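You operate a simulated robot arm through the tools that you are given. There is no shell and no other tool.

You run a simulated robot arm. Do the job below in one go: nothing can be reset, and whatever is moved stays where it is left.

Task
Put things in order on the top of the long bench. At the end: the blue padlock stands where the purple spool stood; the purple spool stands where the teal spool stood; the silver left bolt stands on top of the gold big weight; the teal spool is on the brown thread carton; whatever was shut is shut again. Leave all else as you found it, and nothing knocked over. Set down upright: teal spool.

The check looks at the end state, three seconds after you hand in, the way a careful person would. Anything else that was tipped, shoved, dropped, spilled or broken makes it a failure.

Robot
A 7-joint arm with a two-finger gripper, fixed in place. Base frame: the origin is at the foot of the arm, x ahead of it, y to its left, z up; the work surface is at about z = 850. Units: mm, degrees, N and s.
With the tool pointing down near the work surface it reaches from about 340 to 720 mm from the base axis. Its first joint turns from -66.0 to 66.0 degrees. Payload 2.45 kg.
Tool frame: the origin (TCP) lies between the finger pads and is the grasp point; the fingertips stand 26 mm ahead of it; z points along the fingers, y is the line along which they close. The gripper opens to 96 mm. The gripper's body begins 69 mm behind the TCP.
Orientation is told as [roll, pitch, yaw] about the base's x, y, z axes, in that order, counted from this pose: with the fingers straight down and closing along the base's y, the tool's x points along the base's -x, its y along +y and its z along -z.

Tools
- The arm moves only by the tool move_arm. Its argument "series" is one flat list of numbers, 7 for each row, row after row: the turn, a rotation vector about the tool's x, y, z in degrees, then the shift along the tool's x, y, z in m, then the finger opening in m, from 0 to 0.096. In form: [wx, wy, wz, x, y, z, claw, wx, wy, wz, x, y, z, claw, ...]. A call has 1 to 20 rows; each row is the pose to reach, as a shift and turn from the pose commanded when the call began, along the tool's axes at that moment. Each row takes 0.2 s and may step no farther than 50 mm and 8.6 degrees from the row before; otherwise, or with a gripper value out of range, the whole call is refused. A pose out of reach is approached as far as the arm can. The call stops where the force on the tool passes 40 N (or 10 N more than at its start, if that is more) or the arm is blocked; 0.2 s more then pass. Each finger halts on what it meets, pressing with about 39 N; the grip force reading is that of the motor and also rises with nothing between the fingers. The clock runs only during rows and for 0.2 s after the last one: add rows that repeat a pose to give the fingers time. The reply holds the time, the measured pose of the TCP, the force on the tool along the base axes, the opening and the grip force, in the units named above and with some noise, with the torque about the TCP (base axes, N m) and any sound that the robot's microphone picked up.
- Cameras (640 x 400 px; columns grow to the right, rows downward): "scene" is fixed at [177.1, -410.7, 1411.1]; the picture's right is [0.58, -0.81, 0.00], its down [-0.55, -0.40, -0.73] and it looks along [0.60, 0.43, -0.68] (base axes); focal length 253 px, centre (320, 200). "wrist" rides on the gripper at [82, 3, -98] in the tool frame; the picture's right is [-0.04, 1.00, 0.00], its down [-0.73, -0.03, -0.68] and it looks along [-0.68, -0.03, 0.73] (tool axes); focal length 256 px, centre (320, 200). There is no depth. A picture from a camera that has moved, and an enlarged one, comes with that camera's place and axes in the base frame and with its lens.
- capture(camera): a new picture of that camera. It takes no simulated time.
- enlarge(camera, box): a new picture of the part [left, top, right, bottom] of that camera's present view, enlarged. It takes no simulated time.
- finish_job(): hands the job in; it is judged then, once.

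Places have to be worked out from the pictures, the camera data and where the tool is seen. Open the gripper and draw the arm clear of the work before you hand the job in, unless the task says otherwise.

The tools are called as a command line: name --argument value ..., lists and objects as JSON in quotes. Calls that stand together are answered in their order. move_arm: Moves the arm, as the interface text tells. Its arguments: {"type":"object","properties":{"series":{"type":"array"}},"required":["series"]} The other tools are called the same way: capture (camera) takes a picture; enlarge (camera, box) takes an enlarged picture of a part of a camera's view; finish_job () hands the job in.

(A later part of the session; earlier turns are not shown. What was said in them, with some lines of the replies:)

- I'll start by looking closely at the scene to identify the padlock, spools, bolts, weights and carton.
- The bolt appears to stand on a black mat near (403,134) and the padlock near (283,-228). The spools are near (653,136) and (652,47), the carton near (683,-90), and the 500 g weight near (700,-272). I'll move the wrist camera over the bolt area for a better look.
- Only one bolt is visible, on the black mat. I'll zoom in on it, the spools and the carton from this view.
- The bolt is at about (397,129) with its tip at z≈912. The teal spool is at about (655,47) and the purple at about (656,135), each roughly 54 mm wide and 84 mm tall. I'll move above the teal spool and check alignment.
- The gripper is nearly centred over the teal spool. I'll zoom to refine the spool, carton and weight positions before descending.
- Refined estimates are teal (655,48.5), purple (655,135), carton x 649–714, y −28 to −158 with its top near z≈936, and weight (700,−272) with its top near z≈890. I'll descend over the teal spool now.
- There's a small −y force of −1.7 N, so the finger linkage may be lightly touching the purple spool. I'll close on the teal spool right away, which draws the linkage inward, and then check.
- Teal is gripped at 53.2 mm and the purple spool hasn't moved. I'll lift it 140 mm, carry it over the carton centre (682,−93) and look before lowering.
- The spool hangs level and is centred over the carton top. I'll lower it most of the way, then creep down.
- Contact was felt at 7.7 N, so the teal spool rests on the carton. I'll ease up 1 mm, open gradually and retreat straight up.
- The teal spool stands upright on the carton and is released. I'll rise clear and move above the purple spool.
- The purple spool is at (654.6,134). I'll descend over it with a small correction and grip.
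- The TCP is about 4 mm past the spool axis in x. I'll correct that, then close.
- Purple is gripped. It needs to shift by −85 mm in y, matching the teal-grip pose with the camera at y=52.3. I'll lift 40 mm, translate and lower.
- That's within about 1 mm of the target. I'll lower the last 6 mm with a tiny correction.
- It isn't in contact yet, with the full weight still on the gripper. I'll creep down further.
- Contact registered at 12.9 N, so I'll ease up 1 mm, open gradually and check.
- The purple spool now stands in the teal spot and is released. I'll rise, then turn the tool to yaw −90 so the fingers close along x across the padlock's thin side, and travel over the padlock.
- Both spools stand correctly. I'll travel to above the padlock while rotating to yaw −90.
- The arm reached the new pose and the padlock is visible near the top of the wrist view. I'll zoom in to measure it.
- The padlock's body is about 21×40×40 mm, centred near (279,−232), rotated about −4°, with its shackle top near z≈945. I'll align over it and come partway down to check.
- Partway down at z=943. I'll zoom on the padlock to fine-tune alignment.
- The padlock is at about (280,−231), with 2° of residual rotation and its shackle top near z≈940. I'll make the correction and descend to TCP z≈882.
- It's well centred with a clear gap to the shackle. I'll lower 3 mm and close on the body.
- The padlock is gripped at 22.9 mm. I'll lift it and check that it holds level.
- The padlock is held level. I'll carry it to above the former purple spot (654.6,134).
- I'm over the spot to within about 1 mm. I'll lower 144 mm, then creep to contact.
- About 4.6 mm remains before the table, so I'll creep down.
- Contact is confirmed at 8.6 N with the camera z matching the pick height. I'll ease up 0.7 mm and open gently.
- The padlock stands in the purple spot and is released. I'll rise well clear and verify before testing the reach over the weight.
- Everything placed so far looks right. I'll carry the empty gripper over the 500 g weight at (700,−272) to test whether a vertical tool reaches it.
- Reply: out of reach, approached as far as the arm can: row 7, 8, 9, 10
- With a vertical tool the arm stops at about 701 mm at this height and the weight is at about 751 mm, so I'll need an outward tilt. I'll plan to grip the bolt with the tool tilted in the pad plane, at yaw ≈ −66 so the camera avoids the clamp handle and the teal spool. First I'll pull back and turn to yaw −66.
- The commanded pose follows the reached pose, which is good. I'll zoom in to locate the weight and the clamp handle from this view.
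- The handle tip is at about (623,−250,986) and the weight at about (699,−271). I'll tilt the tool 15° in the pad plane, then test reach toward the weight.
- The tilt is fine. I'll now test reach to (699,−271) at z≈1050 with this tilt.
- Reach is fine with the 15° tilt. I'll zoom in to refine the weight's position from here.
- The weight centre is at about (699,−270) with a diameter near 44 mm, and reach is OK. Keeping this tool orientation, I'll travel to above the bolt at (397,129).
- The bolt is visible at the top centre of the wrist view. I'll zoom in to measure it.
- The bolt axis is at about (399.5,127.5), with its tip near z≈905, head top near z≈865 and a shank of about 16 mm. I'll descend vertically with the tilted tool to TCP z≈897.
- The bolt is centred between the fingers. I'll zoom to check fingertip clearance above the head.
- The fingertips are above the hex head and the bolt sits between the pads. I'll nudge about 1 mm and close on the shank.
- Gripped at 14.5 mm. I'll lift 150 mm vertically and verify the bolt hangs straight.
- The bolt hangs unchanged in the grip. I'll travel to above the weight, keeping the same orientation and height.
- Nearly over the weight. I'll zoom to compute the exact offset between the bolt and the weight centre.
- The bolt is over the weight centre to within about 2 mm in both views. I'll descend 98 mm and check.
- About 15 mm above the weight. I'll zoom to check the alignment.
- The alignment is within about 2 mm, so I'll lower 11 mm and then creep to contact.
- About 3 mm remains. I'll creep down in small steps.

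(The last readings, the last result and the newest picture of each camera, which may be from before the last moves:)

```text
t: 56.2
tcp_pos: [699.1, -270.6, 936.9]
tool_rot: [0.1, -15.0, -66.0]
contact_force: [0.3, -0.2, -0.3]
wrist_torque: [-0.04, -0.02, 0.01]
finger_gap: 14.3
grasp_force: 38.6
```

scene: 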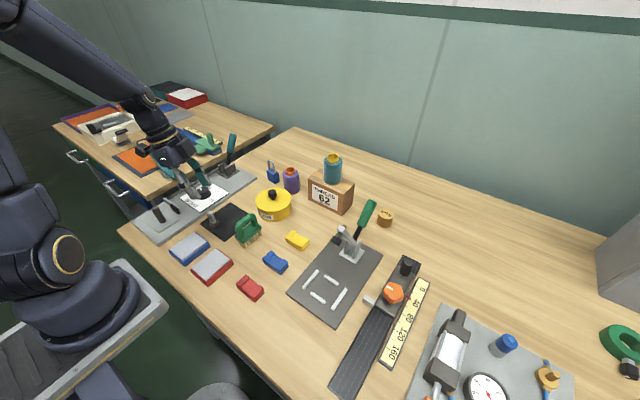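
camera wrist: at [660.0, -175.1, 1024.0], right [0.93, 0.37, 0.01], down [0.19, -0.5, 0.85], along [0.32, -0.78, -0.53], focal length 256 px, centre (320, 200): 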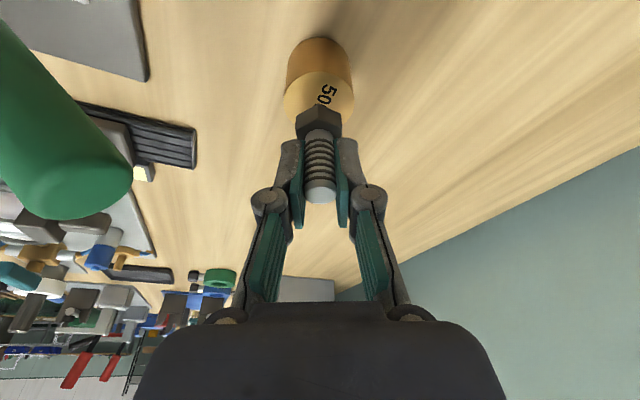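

move_arm --series '[0, 0, 0, 0.0002, 0, 0.0008, 0.005, 0, 0, 0, 0.0003, 0, 0.0012, 0.005, 0, 0, 0, 0.0003, 0, 0.0012, 0.005]'

enlarge --camera "scene" --box '[365, 190, 405, 230]'

```text
t: 57.0
tcp_pos: [700.7, -271.1, 935.3]
tool_rot: [0.1, -15.0, -66.0]
contact_force: [-0.6, 0.1, -1.1]
wrist_torque: [0.0, -0.02, 0.01]
finger_gap: 14.4
grasp_force: 39.2
```

```text
10.00 times, centred on (385, 210) of scene
camera zoom: at [177.1, -410.7, 1411.1], right [0.58, -0.81, 0.0], down [-0.55, -0.4, -0.73], along [0.6, 0.43, -0.68], focal length 2534 px, centre (-330, 100)
```

zoom: 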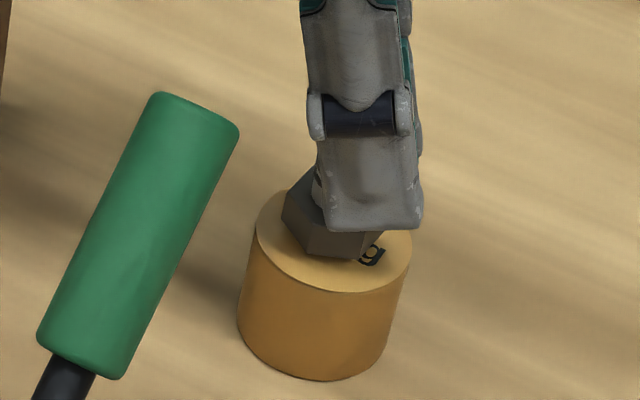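

No contact yet, and the scene view suggests the bolt is about 2–3 mm beyond centre. I'll shift (−1.3,−1) and continue creeping down.

move_arm --series '[0, 0, 0, -0.0004, -0.0016, 0.0001, 0.005, 0, 0, 0, -0.0002, -0.0016, 0.0009, 0.005, 0, 0, 0, 0, -0.0016, 0.0015, 0.005, 0, 0, 0, 0, -0.0016, 0.0015, 0.005]'

```text
t: 58.0
tcp_pos: [697.4, -271.7, 933.5]
tool_rot: [0.0, -15.0, -66.0]
contact_force: [-0.8, -0.1, 0.3]
wrist_torque: [0.01, 0.01, -0.03]
finger_gap: 14.4
grasp_force: 38.4
```

move_arm --series '[0, 0, 0, 0.0002, 0, 0.0007, 0.005, 0, 0, 0, 0.0004, 0, 0.0014, 0.005, 0, 0, 0, 0.0004, 0, 0.0014, 0.005]'

enlarge --camera "scene" --box '[365, 190, 405, 230]'

enlarge --camera "wrist" --box '[260, 20, 380, 140]'

```text
t: 58.8
tcp_pos: [700.1, -272.3, 933.1]
tool_rot: [0.1, -15.0, -66.0]
contact_force: [0.1, 1.5, -0.2]
wrist_torque: [0.03, 0.0, 0.03]
finger_gap: 14.6
grasp_force: 39.0
```

```text
10.00 times, centred on (385, 210) of scene
camera zoom: at [177.1, -410.7, 1411.1], right [0.58, -0.81, 0.0], down [-0.55, -0.4, -0.73], along [0.6, 0.43, -0.68], focal length 2534 px, centre (-330, 100)
```

zoom: 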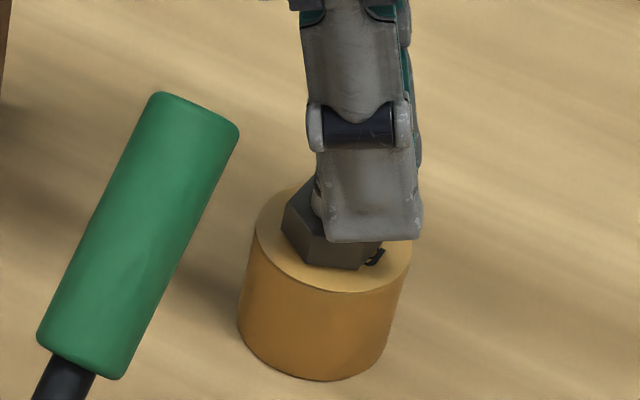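

```text
3.33 times, centred on (320, 80) of wrist
camera zoom: at [658.9, -176.0, 1006.8], right [0.93, 0.37, 0.01], down [0.19, -0.5, 0.85], along [0.32, -0.78, -0.53], focal length 853 px, centre (320, 600)
```

zoom: 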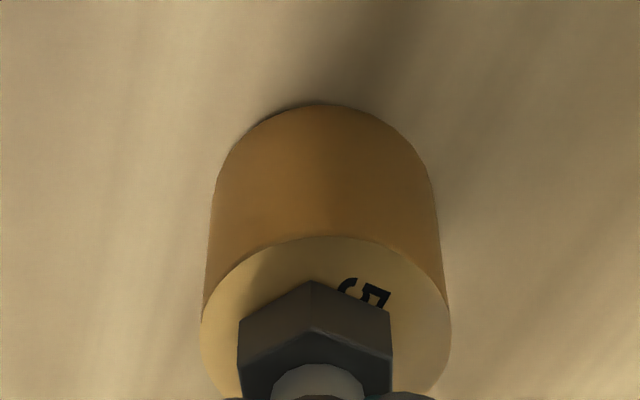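

Still no contact, so I'm continuing to creep.

move_arm --series '[0, 0, 0, 0.0002, 0.0005, 0.0007, 0.005, 0, 0, 0, 0.0003, 0.0008, 0.0012, 0.005, 0, 0, 0, 0.0003, 0.0008, 0.0012, 0.005]'

```text
t: 59.6
tcp_pos: [699.7, -271.2, 931.2]
tool_rot: [0.0, -15.0, -66.0]
contact_force: [0.2, 1.2, 4.2]
wrist_torque: [0.09, 0.0, 0.0]
finger_gap: 14.2
grasp_force: 39.6
```

Contact registered at 4.2 N. I'll look closely before releasing.

enlarge --camera "scene" --box '[365, 190, 405, 230]'

enlarge --camera "wrist" --box '[240, 40, 400, 220]'

```text
10.00 times, centred on (385, 210) of scene
camera zoom: at [176.9, -410.6, 1411.1], right [0.58, -0.81, 0.0], down [-0.55, -0.4, -0.73], along [0.6, 0.43, -0.68], focal length 2534 px, centre (-330, 100)
```

zoom: 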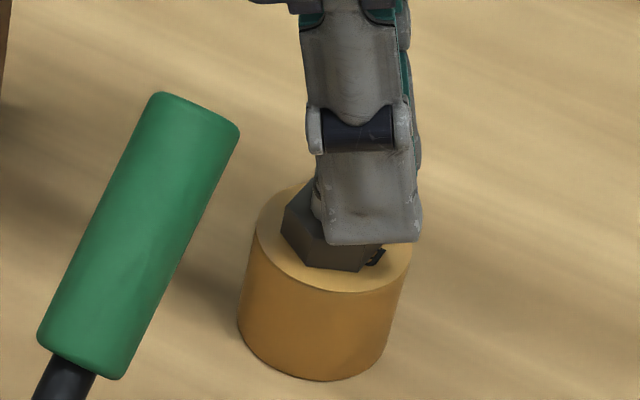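

```text
2.22 times, centred on (320, 130) of wrist
camera zoom: at [658.9, -175.9, 1005.6], right [0.93, 0.37, 0.01], down [0.19, -0.5, 0.85], along [0.32, -0.78, -0.53], focal length 569 px, centre (320, 356)
```

zoom: 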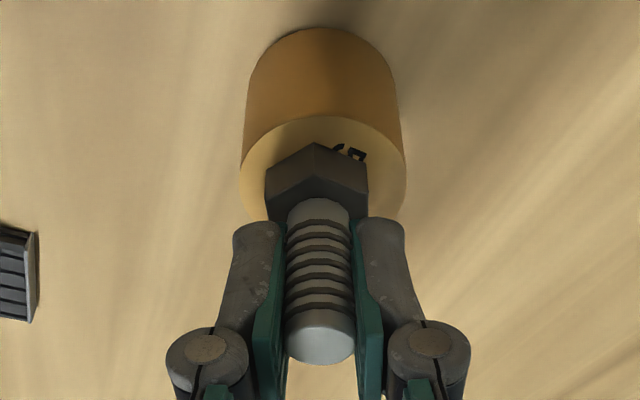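

The bolt sits on the weight with margin all around. I'll open gently.

move_arm --series '[0, 0, 0, 0, 0, 0, 0.014, 0, 0, 0, 0, 0, 0, 0.018, 0, 0, 0, 0, 0, 0, 0.024, 0, 0, 0, 0, 0, 0, 0.03, 0, 0, 0, 0, 0, 0, 0.036, 0, 0, 0, 0, 0, 0, 0.04, 0, 0, 0, 0, 0, 0, 0.04]'

enlarge --camera "wrist" --box '[240, 40, 400, 220]'

enlarge --camera "scene" --box '[365, 180, 405, 230]'

```text
t: 61.2
tcp_pos: [699.1, -271.0, 931.6]
tool_rot: [0.0, -15.0, -66.0]
contact_force: [0.4, -0.4, 0.3]
wrist_torque: [-0.01, 0.02, 0.0]
finger_gap: 40.4
grasp_force: 0.1
```

```text
2.22 times, centred on (320, 130) of wrist
camera zoom: at [658.8, -176.0, 1005.1], right [0.93, 0.37, 0.01], down [0.19, -0.5, 0.85], along [0.32, -0.78, -0.53], focal length 569 px, centre (320, 356)
```

zoom: 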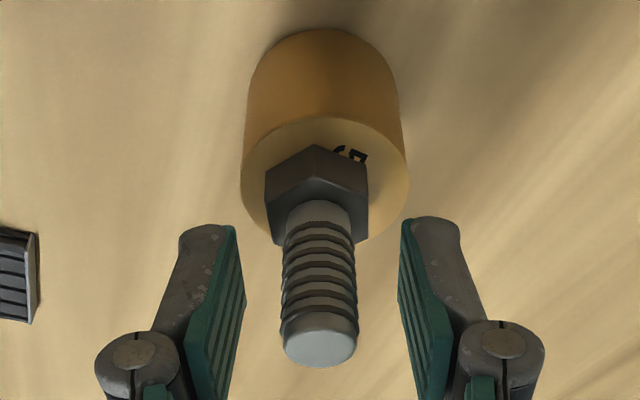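

```text
8.00 times, centred on (385, 205) of scene
camera zoom: at [177.1, -410.7, 1411.1], right [0.58, -0.81, 0.0], down [-0.55, -0.4, -0.73], along [0.6, 0.43, -0.68], focal length 2027 px, centre (-200, 160)
```

zoom: 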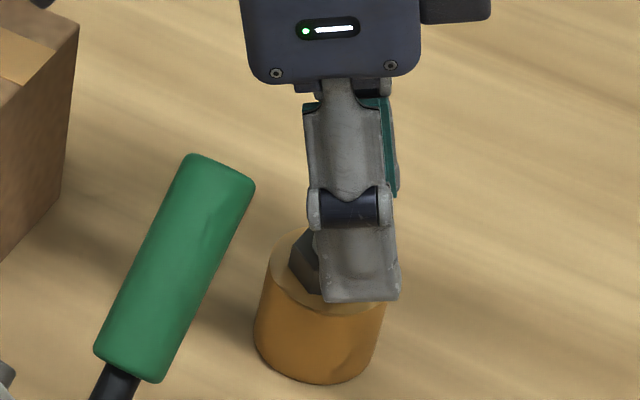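

The bolt stands upright on the weight with the fingers clear. I'll retreat straight up.

move_arm --series '[0, 0, 0, -0.0026, 0, -0.0097, 0.04, 0, 0, 0, -0.0078, 0, -0.029, 0.04, 0, 0, 0, -0.0155, 0, -0.058, 0.04, 0, 0, 0, -0.0259, 0, -0.0966, 0.04, 0, 0, 0, -0.0362, 0, -0.1352, 0.04, 0, 0, 0, -0.0362, 0, -0.1352, 0.04]'

capture --camera "wrist"

capture --camera "scene"

enlarge --camera "scene" --box '[340, 170, 420, 240]'

```text
t: 62.6
tcp_pos: [696.3, -268.0, 1069.9]
tool_rot: [0.0, -15.0, -66.0]
contact_force: [0.3, 0.4, -0.2]
wrist_torque: [-0.01, -0.02, -0.01]
finger_gap: 40.0
grasp_force: 0.1
```

```text
taken
camera wrist: at [656.6, -172.4, 1143.8], right [0.93, 0.37, 0.01], down [0.19, -0.5, 0.85], along [0.32, -0.78, -0.53], focal length 256 px, centre (320, 200)
```

wrist: 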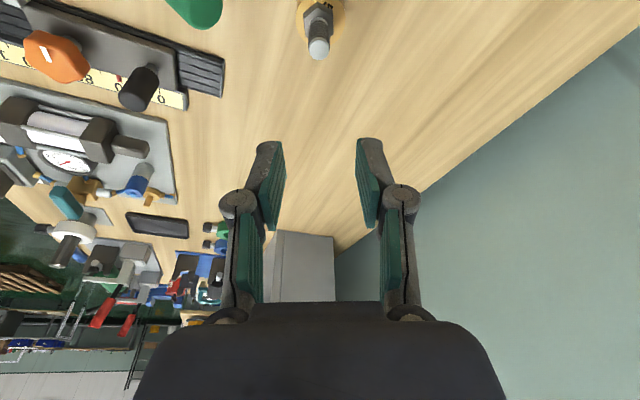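

```text
taken
```

scene: 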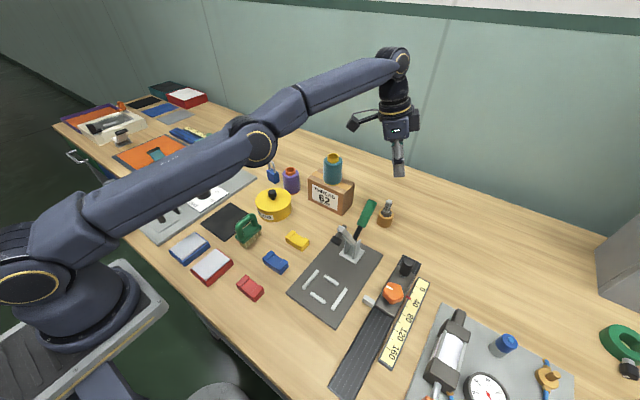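

```text
5.71 times, centred on (380, 205) of scene
camera zoom: at [177.1, -410.7, 1411.1], right [0.58, -0.81, 0.0], down [-0.55, -0.4, -0.73], along [0.6, 0.43, -0.68], focal length 1448 px, centre (-23, 171)
```

zoom: 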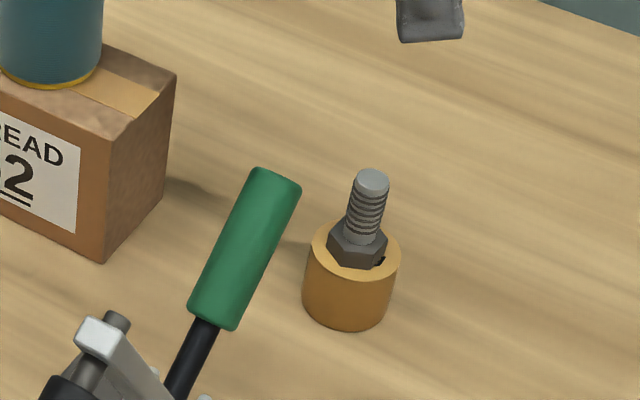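

The bolt stands centred on the weight. I'll zoom into the right part of the bench to make sure there's no other bolt or gold weight that fits the names better.

enlarge --camera "wrist" --box '[0, 60, 240, 210]'

enlarge --camera "wrist" --box '[0, 180, 240, 330]'

enlarge --camera "scene" --box '[480, 240, 640, 400]'

```text
2.67 times, centred on (120, 135) of wrist
camera zoom: at [656.6, -172.4, 1143.8], right [0.93, 0.37, 0.01], down [0.19, -0.5, 0.85], along [0.32, -0.78, -0.53], focal length 683 px, centre (853, 373)
```

zoom: 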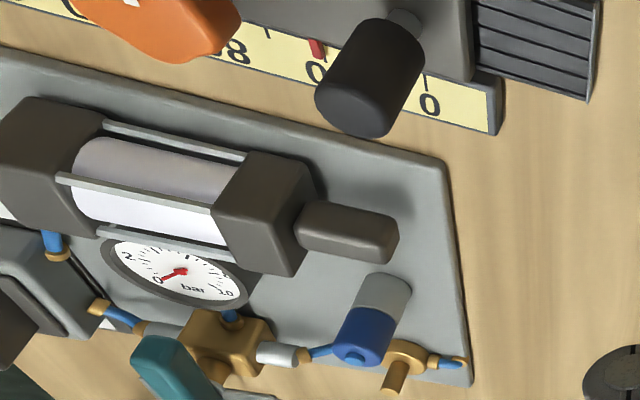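

```text
2.67 times, centred on (120, 255) of wrist
camera zoom: at [656.6, -172.4, 1143.8], right [0.93, 0.37, 0.01], down [0.19, -0.5, 0.85], along [0.32, -0.78, -0.53], focal length 683 px, centre (853, 53)
```

zoom: 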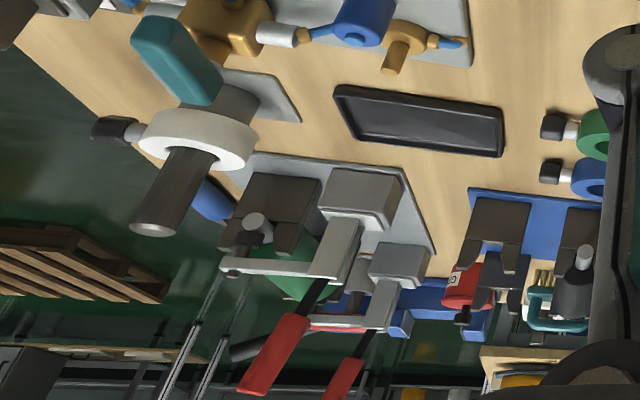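

```text
2.50 times, centred on (560, 320) of scene
camera zoom: at [177.1, -410.7, 1411.1], right [0.58, -0.81, 0.0], down [-0.55, -0.4, -0.73], along [0.6, 0.43, -0.68], focal length 634 px, centre (-280, -100)
```

zoom: 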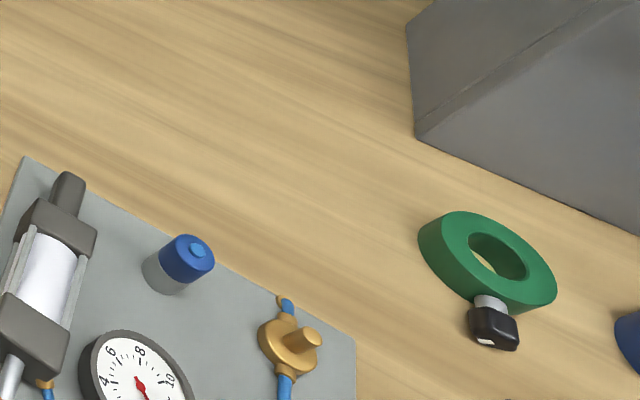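

There are no other candidates, so the bolt and weight choice stands, and I never opened anything that needs shutting. I'll draw the arm back and up, clear of the work.

move_arm --series '[0, 0, 0, 0.0378, -0.0107, -0.027, 0.05, 0, 0, 0, 0.0756, -0.0214, -0.0539, 0.05, 0, 0, 0, 0.1135, -0.0322, -0.0809, 0.06, 0, 0, 0, 0.1513, -0.0429, -0.1078, 0.07, 0, 0, 0, 0.1891, -0.0536, -0.1348, 0.08, 0, 0, 0, 0.227, -0.0643, -0.1618, 0.096, 0, 0, 0, 0.2648, -0.0751, -0.1887, 0.096, 0, 0, 0, 0.3026, -0.0858, -0.2157, 0.096, 0, 0, 0, 0.3026, -0.0858, -0.2157, 0.096]'

capture --camera "scene"

capture --camera "wrist"

```text
t: 64.6
tcp_pos: [476.7, 10.8, 1199.8]
tool_rot: [0.0, -15.0, -66.0]
contact_force: [0.0, -0.6, 0.2]
wrist_torque: [0.01, 0.0, -0.03]
finger_gap: 95.9
grasp_force: 0.0
```

```text
taken
```

scene: 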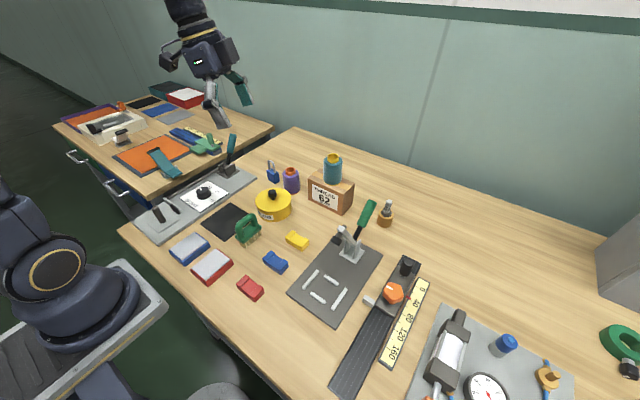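

```text
taken
camera wrist: at [437.2, 107.4, 1274.1], right [0.93, 0.37, 0.01], down [0.19, -0.5, 0.85], along [0.32, -0.78, -0.53], focal length 256 px, centre (320, 200)
```

wrist: 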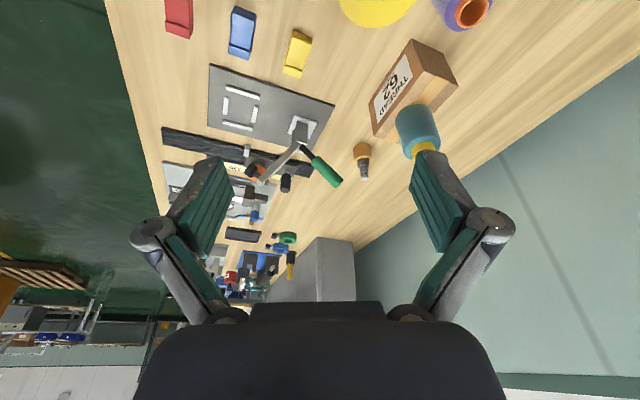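

The arm is clear. I'll do a final zoomed check of all placed items against the start before handing in.

enlarge --camera "scene" --box '[240, 140, 400, 240]'

enlarge --camera "scene" --box '[120, 130, 280, 230]'

enlarge --camera "scene" --box '[160, 220, 320, 320]'

```text
4.00 times, centred on (320, 190) of scene
camera zoom: at [177.1, -410.7, 1411.1], right [0.58, -0.81, 0.0], down [-0.55, -0.4, -0.73], along [0.6, 0.43, -0.68], focal length 1014 px, centre (320, 240)
```

zoom: 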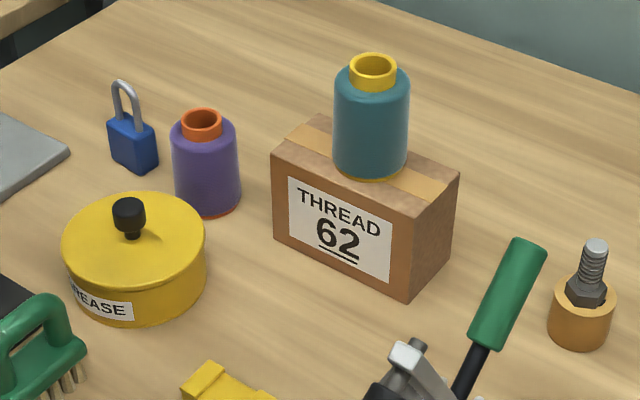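

```text
4.00 times, centred on (200, 180) of scene
camera zoom: at [177.1, -410.7, 1411.1], right [0.58, -0.81, 0.0], down [-0.55, -0.4, -0.73], along [0.6, 0.43, -0.68], focal length 1014 px, centre (800, 280)
```

zoom: 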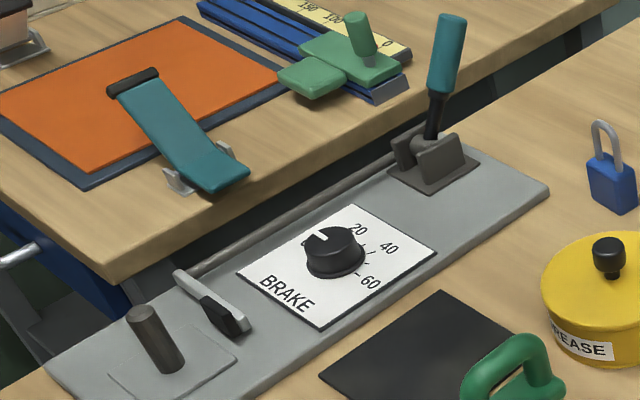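

```text
4.00 times, centred on (240, 270) of scene
camera zoom: at [177.1, -410.7, 1411.1], right [0.58, -0.81, 0.0], down [-0.55, -0.4, -0.73], along [0.6, 0.43, -0.68], focal length 1014 px, centre (640, -80)
```

zoom: 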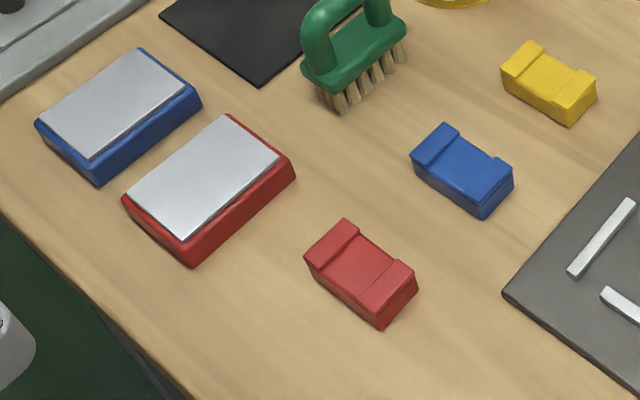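

The final pictures show every placement as asked, and the rest of the bench matches the opening views. The gripper is open and the arm is clear, so I'm handing in.

finish_job

```text
The job is handed in.
```

I finished the job and handed it in. The final pictures show everything placed as asked, and the parts of the bench I compared match the opening views:

- **Blue padlock:** it stands where the purple spool stood.
- **Purple spool:** it stands where the teal spool stood.
- **Teal spool:** it stands upright on the brown thread carton.
- **Silver bolt:** it stands on the gold 500 g weight. It was the only bolt I could see on the bench, so I took it as the left bolt.

I never opened anything, so there was nothing to shut again. While I was gripping the teal spool, a finger may have brushed the purple one lightly, but the pictures showed no visible movement. The gripper is open and the arm is back clear of the work.
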